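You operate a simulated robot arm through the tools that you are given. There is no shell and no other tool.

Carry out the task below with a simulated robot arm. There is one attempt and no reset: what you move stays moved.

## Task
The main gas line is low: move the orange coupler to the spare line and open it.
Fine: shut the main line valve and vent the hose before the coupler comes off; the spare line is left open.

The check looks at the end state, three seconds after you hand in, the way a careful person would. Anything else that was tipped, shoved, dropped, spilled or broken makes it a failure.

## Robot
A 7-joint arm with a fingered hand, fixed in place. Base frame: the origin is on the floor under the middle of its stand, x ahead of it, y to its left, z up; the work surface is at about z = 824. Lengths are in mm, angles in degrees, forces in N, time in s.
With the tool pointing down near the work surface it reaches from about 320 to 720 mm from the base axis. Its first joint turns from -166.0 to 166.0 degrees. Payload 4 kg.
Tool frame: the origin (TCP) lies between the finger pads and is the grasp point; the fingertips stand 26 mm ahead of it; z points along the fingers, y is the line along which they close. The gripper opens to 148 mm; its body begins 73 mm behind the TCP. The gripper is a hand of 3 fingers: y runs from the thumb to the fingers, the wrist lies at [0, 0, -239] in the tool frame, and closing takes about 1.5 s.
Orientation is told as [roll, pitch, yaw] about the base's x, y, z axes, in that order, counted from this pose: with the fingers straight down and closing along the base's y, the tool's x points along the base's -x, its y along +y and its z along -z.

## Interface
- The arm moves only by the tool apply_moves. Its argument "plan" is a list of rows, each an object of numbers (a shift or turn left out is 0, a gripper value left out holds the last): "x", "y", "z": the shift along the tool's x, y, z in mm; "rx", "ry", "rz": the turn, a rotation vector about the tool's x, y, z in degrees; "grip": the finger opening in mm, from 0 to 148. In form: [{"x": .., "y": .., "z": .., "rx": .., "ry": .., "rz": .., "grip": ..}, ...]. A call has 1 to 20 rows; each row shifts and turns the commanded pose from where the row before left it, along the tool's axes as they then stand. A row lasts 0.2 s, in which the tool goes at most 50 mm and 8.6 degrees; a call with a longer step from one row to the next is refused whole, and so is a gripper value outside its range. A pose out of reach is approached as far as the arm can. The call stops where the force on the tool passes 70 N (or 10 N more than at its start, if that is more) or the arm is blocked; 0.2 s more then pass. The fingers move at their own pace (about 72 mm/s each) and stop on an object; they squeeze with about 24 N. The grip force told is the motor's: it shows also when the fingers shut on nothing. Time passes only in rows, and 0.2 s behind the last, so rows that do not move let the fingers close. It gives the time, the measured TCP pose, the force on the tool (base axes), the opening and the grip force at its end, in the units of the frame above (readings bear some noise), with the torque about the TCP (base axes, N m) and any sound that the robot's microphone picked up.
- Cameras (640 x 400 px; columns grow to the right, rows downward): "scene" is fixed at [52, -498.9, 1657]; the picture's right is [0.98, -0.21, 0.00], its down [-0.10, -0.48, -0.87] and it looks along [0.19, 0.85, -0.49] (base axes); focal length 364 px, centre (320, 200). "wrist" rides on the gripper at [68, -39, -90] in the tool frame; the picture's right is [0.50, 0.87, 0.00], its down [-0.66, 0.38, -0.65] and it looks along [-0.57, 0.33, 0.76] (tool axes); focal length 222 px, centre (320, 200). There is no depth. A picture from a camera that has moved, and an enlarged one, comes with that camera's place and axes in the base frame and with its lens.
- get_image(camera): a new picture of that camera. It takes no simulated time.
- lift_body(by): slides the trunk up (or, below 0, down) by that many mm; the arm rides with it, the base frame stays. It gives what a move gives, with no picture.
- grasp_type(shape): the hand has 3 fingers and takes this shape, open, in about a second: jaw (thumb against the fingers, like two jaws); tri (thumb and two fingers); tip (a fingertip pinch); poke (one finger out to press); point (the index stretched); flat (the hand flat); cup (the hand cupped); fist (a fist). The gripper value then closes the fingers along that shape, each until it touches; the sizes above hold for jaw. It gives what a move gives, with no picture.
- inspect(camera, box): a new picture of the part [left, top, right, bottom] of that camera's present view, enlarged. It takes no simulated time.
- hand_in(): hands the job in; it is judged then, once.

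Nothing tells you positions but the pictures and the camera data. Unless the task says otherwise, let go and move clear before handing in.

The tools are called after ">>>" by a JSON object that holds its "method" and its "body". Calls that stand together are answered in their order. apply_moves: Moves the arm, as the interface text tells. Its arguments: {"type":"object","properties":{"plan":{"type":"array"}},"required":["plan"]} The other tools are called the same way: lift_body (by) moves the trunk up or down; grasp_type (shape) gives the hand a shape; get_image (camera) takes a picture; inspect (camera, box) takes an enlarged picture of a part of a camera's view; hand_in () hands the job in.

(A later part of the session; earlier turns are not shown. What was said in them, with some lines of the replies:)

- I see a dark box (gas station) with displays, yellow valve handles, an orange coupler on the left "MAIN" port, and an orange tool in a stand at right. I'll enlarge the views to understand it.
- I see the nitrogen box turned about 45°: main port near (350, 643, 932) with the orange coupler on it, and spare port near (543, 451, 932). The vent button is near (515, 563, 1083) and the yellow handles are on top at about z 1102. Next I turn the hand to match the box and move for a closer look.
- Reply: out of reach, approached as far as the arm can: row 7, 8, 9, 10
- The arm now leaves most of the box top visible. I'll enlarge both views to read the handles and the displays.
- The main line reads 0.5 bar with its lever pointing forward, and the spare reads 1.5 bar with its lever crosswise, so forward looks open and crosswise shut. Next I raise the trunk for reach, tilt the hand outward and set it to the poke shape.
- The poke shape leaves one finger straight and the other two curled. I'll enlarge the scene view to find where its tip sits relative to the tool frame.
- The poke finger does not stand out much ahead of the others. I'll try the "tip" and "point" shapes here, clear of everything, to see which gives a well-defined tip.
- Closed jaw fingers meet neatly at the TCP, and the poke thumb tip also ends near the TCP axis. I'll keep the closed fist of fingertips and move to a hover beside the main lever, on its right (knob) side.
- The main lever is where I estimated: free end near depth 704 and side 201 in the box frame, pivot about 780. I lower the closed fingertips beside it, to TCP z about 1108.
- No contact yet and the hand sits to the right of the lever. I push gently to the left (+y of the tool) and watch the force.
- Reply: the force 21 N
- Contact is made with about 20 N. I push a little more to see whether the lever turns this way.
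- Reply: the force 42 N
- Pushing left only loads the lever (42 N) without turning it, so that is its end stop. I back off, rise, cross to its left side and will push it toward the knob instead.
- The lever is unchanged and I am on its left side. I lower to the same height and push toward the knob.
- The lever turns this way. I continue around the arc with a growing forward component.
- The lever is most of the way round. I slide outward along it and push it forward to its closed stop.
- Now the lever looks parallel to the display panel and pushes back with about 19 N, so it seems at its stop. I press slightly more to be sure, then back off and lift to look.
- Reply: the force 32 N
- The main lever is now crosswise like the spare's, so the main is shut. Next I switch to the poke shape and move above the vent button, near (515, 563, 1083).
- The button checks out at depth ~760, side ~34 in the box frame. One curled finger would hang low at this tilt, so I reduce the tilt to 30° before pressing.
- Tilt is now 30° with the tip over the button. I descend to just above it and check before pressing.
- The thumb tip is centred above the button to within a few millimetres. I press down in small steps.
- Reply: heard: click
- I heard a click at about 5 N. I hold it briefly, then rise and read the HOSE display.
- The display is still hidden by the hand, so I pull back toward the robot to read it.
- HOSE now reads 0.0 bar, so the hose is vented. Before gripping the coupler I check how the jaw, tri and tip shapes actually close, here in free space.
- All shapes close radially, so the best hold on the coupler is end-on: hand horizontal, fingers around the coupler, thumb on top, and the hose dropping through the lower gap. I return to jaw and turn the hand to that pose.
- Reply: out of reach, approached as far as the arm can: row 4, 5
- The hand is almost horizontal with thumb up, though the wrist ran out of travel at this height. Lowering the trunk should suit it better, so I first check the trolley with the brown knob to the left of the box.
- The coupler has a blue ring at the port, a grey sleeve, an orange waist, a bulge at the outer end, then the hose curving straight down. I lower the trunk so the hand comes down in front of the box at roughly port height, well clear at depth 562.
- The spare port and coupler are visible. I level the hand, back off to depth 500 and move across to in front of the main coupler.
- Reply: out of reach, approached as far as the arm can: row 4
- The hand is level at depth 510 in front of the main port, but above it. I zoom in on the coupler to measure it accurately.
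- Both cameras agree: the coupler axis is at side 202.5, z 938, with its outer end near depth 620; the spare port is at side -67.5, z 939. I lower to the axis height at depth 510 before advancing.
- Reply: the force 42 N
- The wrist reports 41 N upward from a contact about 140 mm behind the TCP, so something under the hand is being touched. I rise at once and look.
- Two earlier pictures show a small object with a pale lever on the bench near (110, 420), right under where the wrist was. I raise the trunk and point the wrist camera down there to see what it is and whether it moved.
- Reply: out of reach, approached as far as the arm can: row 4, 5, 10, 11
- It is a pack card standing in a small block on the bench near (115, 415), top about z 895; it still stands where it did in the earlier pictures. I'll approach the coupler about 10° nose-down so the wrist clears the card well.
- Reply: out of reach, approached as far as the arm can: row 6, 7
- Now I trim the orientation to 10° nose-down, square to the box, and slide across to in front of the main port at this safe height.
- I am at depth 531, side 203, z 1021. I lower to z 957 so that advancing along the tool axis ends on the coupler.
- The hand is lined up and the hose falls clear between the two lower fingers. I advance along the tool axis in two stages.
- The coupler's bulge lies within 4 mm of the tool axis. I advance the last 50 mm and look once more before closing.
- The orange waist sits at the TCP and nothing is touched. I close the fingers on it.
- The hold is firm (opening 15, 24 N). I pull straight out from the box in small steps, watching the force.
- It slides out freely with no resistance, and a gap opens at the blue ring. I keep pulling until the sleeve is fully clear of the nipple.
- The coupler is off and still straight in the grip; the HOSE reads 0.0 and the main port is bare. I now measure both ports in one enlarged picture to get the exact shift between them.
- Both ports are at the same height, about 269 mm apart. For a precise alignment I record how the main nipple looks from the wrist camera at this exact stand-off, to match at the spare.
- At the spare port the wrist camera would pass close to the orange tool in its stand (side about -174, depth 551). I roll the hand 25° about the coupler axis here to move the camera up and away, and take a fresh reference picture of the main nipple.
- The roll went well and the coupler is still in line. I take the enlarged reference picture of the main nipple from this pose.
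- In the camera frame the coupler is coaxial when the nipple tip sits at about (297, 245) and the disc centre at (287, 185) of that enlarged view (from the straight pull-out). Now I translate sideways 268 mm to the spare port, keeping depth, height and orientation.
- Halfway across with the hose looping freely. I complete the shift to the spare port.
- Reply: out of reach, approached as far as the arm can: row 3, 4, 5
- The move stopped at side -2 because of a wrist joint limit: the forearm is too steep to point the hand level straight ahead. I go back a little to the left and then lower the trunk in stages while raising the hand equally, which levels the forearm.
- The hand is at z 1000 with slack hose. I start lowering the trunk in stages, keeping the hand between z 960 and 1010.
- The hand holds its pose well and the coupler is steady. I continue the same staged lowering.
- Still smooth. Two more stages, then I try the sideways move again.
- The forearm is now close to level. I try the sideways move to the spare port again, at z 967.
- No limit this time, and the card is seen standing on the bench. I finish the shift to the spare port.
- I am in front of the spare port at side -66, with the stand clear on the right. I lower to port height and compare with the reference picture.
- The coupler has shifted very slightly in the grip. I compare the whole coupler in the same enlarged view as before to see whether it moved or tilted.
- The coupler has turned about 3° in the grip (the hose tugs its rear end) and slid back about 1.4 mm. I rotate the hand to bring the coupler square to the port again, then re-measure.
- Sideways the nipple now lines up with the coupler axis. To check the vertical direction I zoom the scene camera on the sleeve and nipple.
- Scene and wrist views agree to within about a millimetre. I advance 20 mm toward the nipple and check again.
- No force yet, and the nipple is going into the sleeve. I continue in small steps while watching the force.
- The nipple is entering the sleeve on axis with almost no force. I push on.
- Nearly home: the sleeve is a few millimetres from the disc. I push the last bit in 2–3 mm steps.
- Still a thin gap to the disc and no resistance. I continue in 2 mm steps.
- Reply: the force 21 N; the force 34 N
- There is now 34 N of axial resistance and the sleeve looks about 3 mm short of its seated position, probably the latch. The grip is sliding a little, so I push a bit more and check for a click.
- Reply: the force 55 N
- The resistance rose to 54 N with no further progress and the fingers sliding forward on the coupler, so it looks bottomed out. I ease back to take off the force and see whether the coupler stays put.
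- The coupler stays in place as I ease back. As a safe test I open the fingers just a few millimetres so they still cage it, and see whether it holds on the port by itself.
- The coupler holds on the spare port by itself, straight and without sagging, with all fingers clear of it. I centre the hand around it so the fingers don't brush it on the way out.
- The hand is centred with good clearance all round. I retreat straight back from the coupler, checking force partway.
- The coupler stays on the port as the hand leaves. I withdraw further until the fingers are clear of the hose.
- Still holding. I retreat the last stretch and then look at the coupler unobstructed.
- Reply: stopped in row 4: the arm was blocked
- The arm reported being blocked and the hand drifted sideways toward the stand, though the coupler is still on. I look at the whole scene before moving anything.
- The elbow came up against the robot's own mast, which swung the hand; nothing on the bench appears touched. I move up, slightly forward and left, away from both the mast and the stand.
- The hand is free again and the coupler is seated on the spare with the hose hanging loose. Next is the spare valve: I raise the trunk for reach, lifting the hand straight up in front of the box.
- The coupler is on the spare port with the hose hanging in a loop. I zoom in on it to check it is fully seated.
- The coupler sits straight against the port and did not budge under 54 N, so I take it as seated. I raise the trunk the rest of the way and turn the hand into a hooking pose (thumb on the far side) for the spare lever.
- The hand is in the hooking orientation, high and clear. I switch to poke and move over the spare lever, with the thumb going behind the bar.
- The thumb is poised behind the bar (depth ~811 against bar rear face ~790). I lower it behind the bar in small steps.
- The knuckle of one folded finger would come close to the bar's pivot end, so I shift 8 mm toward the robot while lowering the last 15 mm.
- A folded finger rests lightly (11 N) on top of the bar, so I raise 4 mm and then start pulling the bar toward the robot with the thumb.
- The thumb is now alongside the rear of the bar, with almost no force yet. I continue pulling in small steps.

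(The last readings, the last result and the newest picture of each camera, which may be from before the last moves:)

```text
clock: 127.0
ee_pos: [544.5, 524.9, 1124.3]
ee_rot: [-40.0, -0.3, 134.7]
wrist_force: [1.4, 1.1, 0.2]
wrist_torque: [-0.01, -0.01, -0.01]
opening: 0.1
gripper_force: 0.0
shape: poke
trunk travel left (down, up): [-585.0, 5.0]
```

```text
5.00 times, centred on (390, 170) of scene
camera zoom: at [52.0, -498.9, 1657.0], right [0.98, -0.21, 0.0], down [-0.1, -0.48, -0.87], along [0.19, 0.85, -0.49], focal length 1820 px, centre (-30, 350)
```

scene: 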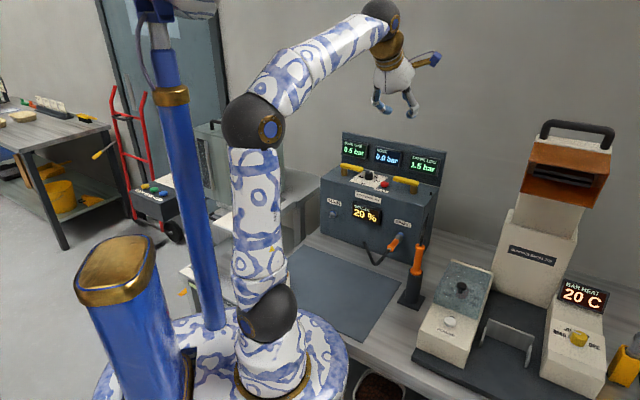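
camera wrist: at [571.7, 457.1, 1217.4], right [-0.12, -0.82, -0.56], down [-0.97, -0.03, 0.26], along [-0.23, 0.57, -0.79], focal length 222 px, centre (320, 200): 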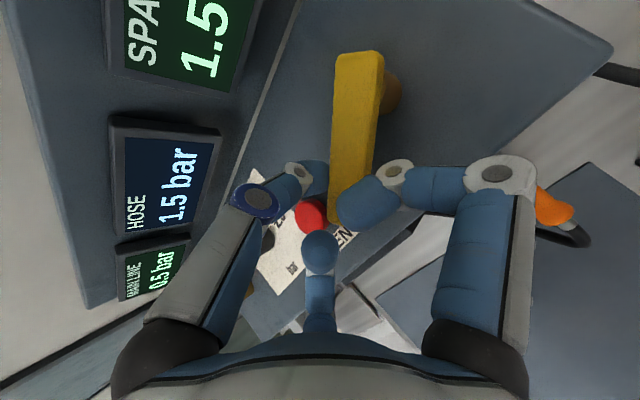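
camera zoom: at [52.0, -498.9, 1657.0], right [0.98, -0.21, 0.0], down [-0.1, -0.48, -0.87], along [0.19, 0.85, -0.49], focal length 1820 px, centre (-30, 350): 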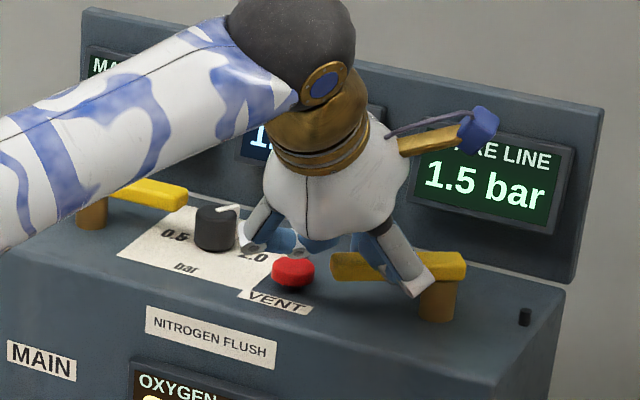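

The HOSE display has risen to 1.5 bar, confirming the coupler is connected and the spare is opening. I carry the lever on around to its fully open position, pointing forward.

>>> {"method": "apply_moves", "body": {"plan": [{"x": 1.9, "y": 3.3, "z": -2.8}, {"x": 1.9, "y": 3.3, "z": -2.8}, {"x": 3.9, "y": 4.2, "z": -3.5}, {"x": 3.9, "y": 4.2, "z": -3.5}, {"x": 3.9, "y": 4.2, "z": -3.5}, {"x": 0}]}}

>>> {"method": "get_image", "body": {"camera": "wrist"}}

>>> {"method": "inspect", "body": {"camera": "scene", "box": [340, 130, 440, 210]}}

```text
clock: 128.4
ee_pos: [535.8, 496.7, 1123.9]
ee_rot: [-40.0, -0.2, 134.7]
wrist_force: [0.7, 1.4, -0.2]
wrist_torque: [0.04, 0.01, 0.01]
opening: 0.1
gripper_force: 0.1
shape: poke
trunk travel left (down, up): [-585.0, 5.0]
```

```text
taken
camera wrist: at [564.8, 428.2, 1217.5], right [-0.12, -0.82, -0.56], down [-0.97, -0.03, 0.26], along [-0.23, 0.57, -0.79], focal length 222 px, centre (320, 200)
```

wrist: 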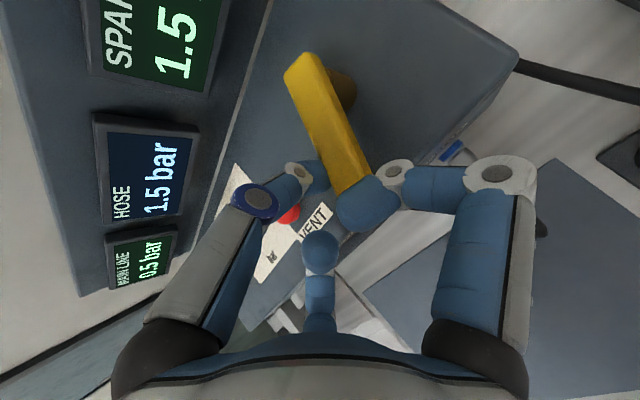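

```text
5.00 times, centred on (390, 170) of scene
camera zoom: at [52.0, -498.9, 1657.0], right [0.98, -0.21, 0.0], down [-0.1, -0.48, -0.87], along [0.19, 0.85, -0.49], focal length 1820 px, centre (-30, 350)
```

zoom: 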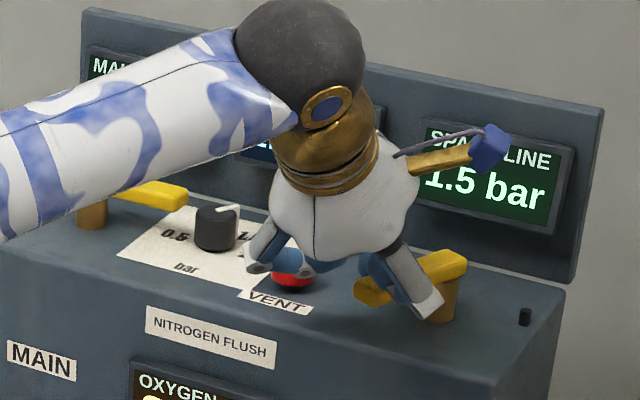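

The lever is about two thirds round. I push on to the left-to-right end of the arc, toward its open stop.

>>> {"method": "apply_moves", "body": {"plan": [{"x": 6, "y": 2.9, "z": -2.4}, {"x": 6, "y": 2.9, "z": -2.4}, {"x": 6, "y": 2, "z": -1.7}, {"x": 5, "y": 0.8, "z": -0.6}, {"x": 0}]}}

>>> {"method": "get_image", "body": {"camera": "wrist"}}

>>> {"method": "inspect", "body": {"camera": "scene", "box": [340, 130, 440, 210]}}

```text
clock: 129.6
ee_pos: [543.2, 473.7, 1124.0]
ee_rot: [-40.1, -0.1, 134.9]
wrist_force: [-5.1, 8.4, -0.2]
wrist_torque: [0.09, 0.07, 0.13]
opening: 0.0
gripper_force: 0.1
shape: poke
trunk travel left (down, up): [-585.0, 5.0]
```

```text
taken
camera wrist: at [571.4, 406.7, 1217.2], right [-0.12, -0.82, -0.56], down [-0.96, -0.04, 0.26], along [-0.23, 0.57, -0.79], focal length 222 px, centre (320, 200)
```

wrist: 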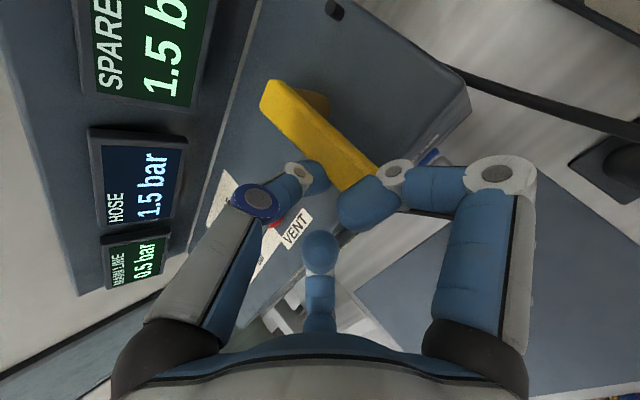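

```text
5.00 times, centred on (390, 170) of scene
camera zoom: at [52.0, -498.9, 1657.0], right [0.98, -0.21, 0.0], down [-0.1, -0.48, -0.87], along [0.19, 0.85, -0.49], focal length 1820 px, centre (-30, 350)
```

zoom: 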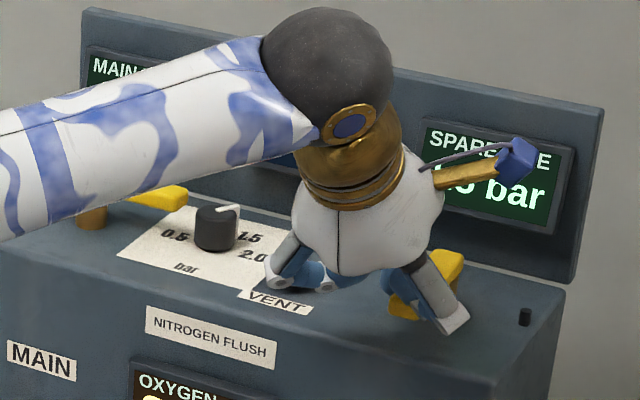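

The lever now points forward and pushes back with about 10 N, so it is at or near its stop. I press slightly more to be sure.

>>> {"method": "apply_moves", "body": {"plan": [{"x": 3}, {"x": 2}, {"x": 0}]}}

>>> {"method": "inspect", "body": {"camera": "scene", "box": [340, 130, 440, 210]}}

```text
clock: 130.4
ee_pos: [543.8, 472.7, 1124.1]
ee_rot: [-40.0, 0.0, 135.0]
wrist_force: [-24.0, 26.6, 0.5]
wrist_torque: [0.37, 0.35, 0.55]
opening: 0.0
gripper_force: 0.1
shape: poke
trunk travel left (down, up): [-585.0, 5.0]
```

```text
5.00 times, centred on (390, 170) of scene
camera zoom: at [52.0, -498.9, 1657.0], right [0.98, -0.21, 0.0], down [-0.1, -0.48, -0.87], along [0.19, 0.85, -0.49], focal length 1820 px, centre (-30, 350)
```

zoom: 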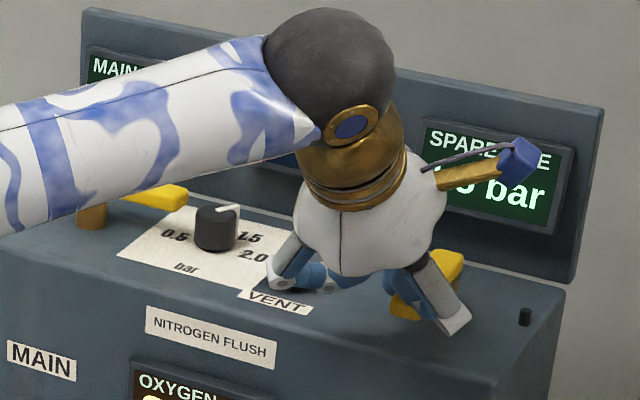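

Firm stop at 36 N: the spare is fully open. I back off sideways, lift clear and retreat to check the panel.

>>> {"method": "apply_moves", "body": {"plan": [{"x": -6}, {"x": -7}, {"y": -16, "z": -19}, {"y": -16, "z": -19}, {"y": -16, "z": -19}, {"y": -16, "z": -19}, {"x": 0}]}}

>>> {"method": "apply_moves", "body": {"plan": [{"y": 20, "z": -32}, {"y": 20, "z": -32}, {"y": 20, "z": -32}, {"y": 20, "z": -32}, {"y": 20, "z": -32}, {"x": 0}]}}

>>> {"method": "get_image", "body": {"camera": "scene"}}

>>> {"method": "inspect", "body": {"camera": "scene", "box": [320, 130, 450, 270]}}

```text
clock: 132.0
ee_pos: [539.7, 476.0, 1223.3]
ee_rot: [-40.0, -0.1, 134.7]
wrist_force: [0.2, -0.4, -0.8]
wrist_torque: [0.0, 0.0, 0.02]
opening: 0.1
gripper_force: 0.1
shape: poke
trunk travel left (down, up): [-585.0, 5.0]
```

```text
clock: 133.4
ee_pos: [426.1, 334.8, 1279.1]
ee_rot: [-40.0, 0.4, 131.9]
wrist_force: [0.5, -0.1, 0.1]
wrist_torque: [0.0, 0.0, -0.01]
opening: 0.2
gripper_force: 0.0
shape: poke
trunk travel left (down, up): [-585.0, 5.0]
```

```text
taken
```

scene: 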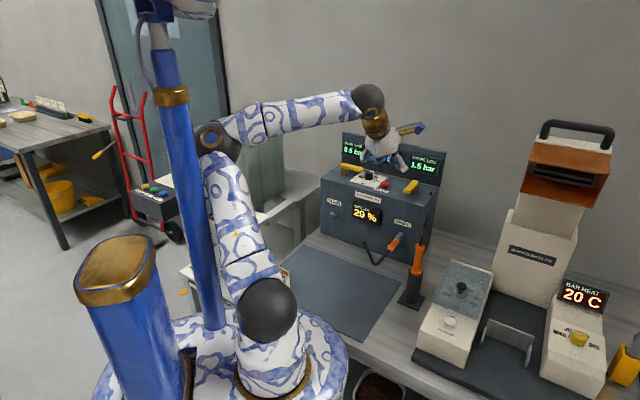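

```text
2.86 times, centred on (385, 200) of scene
camera zoom: at [52.0, -498.9, 1657.0], right [0.98, -0.21, 0.0], down [-0.1, -0.48, -0.87], along [0.19, 0.85, -0.49], focal length 1040 px, centre (134, 200)
```

zoom: 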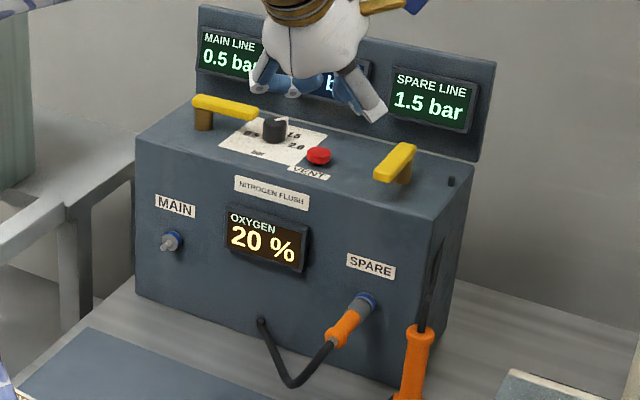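

The spare lever points forward (open), the main lever is crosswise (shut), and the coupler is on the spare. I raise the hand out of the way to read HOSE and check everything else.

>>> {"method": "apply_moves", "body": {"plan": [{"y": -20, "z": -23}, {"y": -20, "z": -23}, {"y": -20, "z": -23}, {"y": -20, "z": -23}, {"x": 0}]}}

>>> {"method": "get_image", "body": {"camera": "scene"}}

>>> {"method": "inspect", "body": {"camera": "scene", "box": [320, 120, 450, 220]}}

>>> {"method": "inspect", "body": {"camera": "scene", "box": [230, 230, 420, 340]}}

>>> {"method": "get_image", "body": {"camera": "wrist"}}

```text
clock: 134.2
ee_pos: [412.8, 369.3, 1342.2]
ee_rot: [-36.8, 8.3, 132.7]
wrist_force: [0.4, 0.0, -0.1]
wrist_torque: [-0.01, 0.04, 0.02]
opening: 0.3
gripper_force: 0.0
shape: poke
trunk travel left (down, up): [-585.0, 5.0]
stopped in row 4: the arm was blocked; the commanded pose is now the measured one
```

```text
taken
```

scene: 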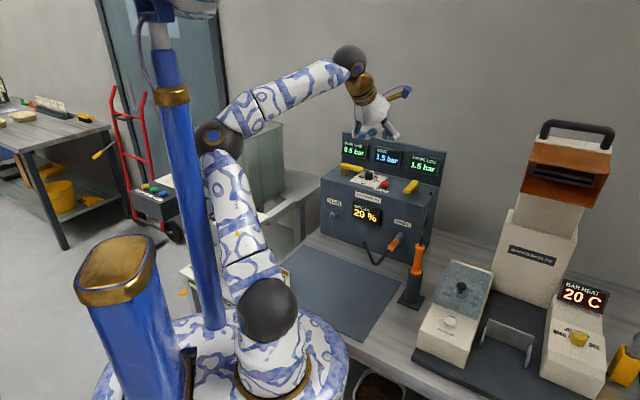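

```text
4.00 times, centred on (385, 170) of scene
camera zoom: at [52.0, -498.9, 1657.0], right [0.98, -0.21, 0.0], down [-0.1, -0.48, -0.87], along [0.19, 0.85, -0.49], focal length 1456 px, centre (60, 320)
```

zoom: 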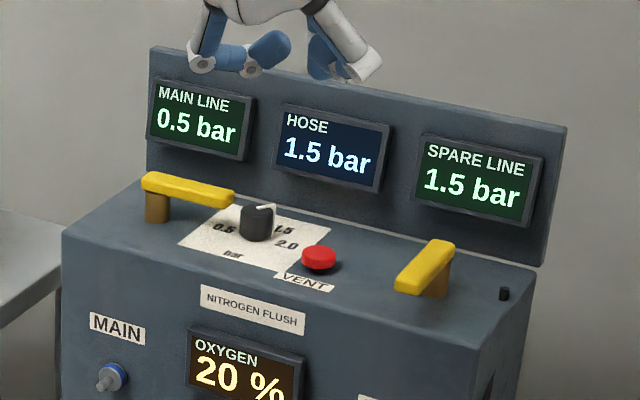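

```text
3.37 times, centred on (325, 285) of scene
camera zoom: at [52.0, -498.9, 1657.0], right [0.98, -0.21, 0.0], down [-0.1, -0.48, -0.87], along [0.19, 0.85, -0.49], focal length 1226 px, centre (303, -86)
```

zoom: 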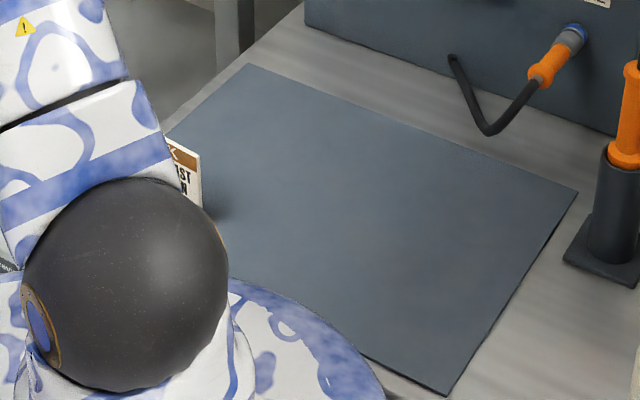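

```text
taken
camera wrist: at [431.6, 314.9, 1446.0], right [-0.12, -0.89, -0.44], down [-0.98, 0.04, 0.2], along [-0.16, 0.46, -0.88], focal length 222 px, centre (320, 200)
```

wrist: 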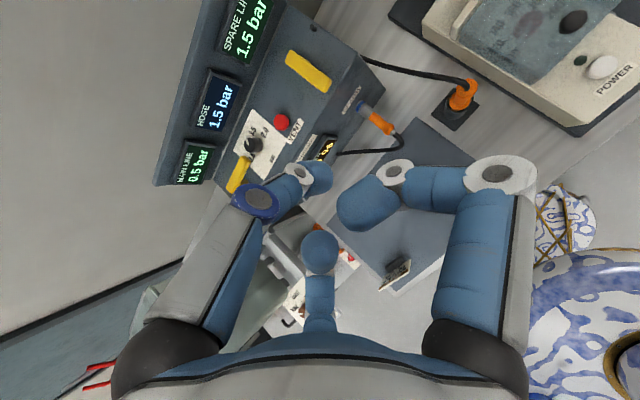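

HOSE and SPARE LINE both read 1.5 bar, MAIN LINE 0.5 bar with its valve shut. Last check: the pack card I brushed earlier, compared with its original place.

>>> {"method": "inspect", "body": {"camera": "wrist", "box": [340, 220, 450, 310]}}

>>> {"method": "inspect", "body": {"camera": "wrist", "box": [310, 60, 500, 190]}}

```text
4.44 times, centred on (395, 265) of wrist
camera zoom: at [431.6, 314.9, 1446.0], right [-0.12, -0.89, -0.44], down [-0.98, 0.04, 0.2], along [-0.16, 0.46, -0.88], focal length 987 px, centre (-13, -89)
```

zoom: 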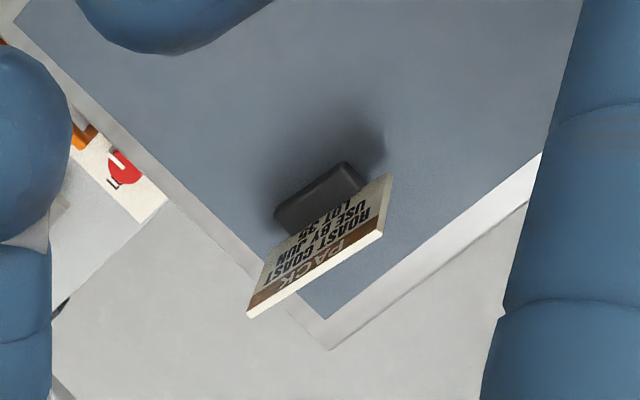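

```text
3.08 times, centred on (405, 125) of wrist
camera zoom: at [431.6, 314.9, 1446.0], right [-0.12, -0.89, -0.44], down [-0.98, 0.04, 0.2], along [-0.16, 0.46, -0.88], focal length 684 px, centre (58, 431)
```

zoom: 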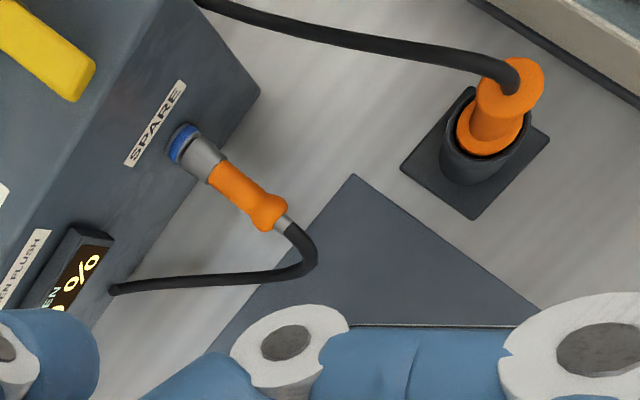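

The card stands upright where it was (its corners project onto the same pixels as in my first picture), and the stand and other bench items are unmoved. I ease the elbow off the mast a little and take one final look.

>>> {"method": "apply_moves", "body": {"plan": [{"y": -8, "z": 6}, {"y": -8, "z": 6}, {"y": -8, "z": 6}, {"x": 0}, {"x": 0}, {"x": 0}, {"x": 0}, {"x": 0}]}}

>>> {"method": "get_image", "body": {"camera": "scene"}}

>>> {"method": "inspect", "body": {"camera": "scene", "box": [310, 120, 450, 290]}}

```text
clock: 136.1
ee_pos: [433.0, 390.2, 1342.5]
ee_rot: [-36.9, 8.3, 132.9]
wrist_force: [0.5, -0.7, 0.5]
wrist_torque: [-0.03, -0.01, -0.02]
opening: 0.1
gripper_force: 0.0
shape: poke
trunk travel left (down, up): [-585.0, 5.0]
```

```text
taken
```

scene: 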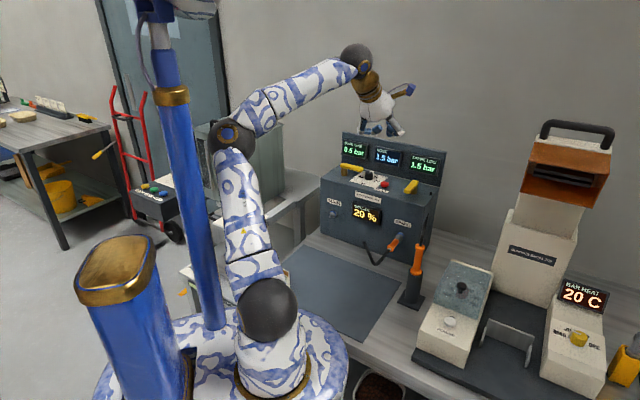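

```text
2.35 times, centred on (380, 205) of scene
camera zoom: at [52.0, -498.9, 1657.0], right [0.98, -0.21, 0.0], down [-0.1, -0.48, -0.87], along [0.19, 0.85, -0.49], focal length 856 px, centre (179, 188)
```

zoom: 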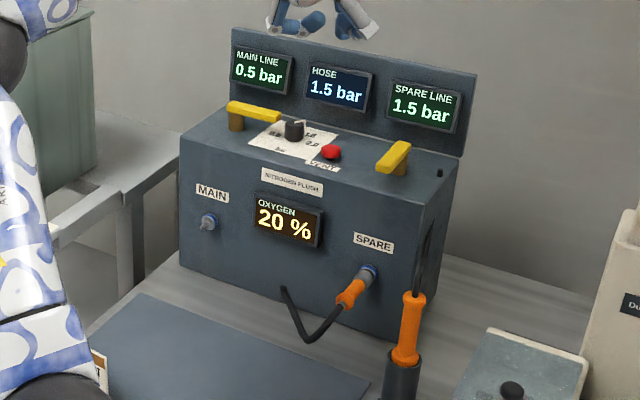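

The main valve is shut, the hose was vented before the coupler came off, and the coupler is now on the spare port with the spare valve open. HOSE reads a steady 1.5 bar. The hand is empty and clear, so I hand in.

>>> {"method": "hand_in", "body": {}}

```text
The job is handed in.
```

The orange coupler is on the spare line and the spare valve is open. HOSE and SPARE LINE both read 1.5 bar. I handed the job in and don't have the verdict yet.

- **Order:** I shut the main valve first, then pressed vent until HOSE read 0.0 bar. Only then did I pull the coupler. The main valve is still shut.
- **Coupler seating:** the coupler may sit about 3 mm further out on the spare port than it did on the main. There was no click, but it did not move under a 54 N push and it holds 1.5 bar.
- **Pack card:** on my first approach to the main port, the wrist pressed about 41 N down on top of the pack card on the bench. I backed off at once. Later pictures show it upright and in the same place to within a few millimetres.
- **Arm contact:** the elbow touched the robot's own mast twice. The first time, the hand swung close to the orange tool in its stand. The pictures show nothing touched or moved.
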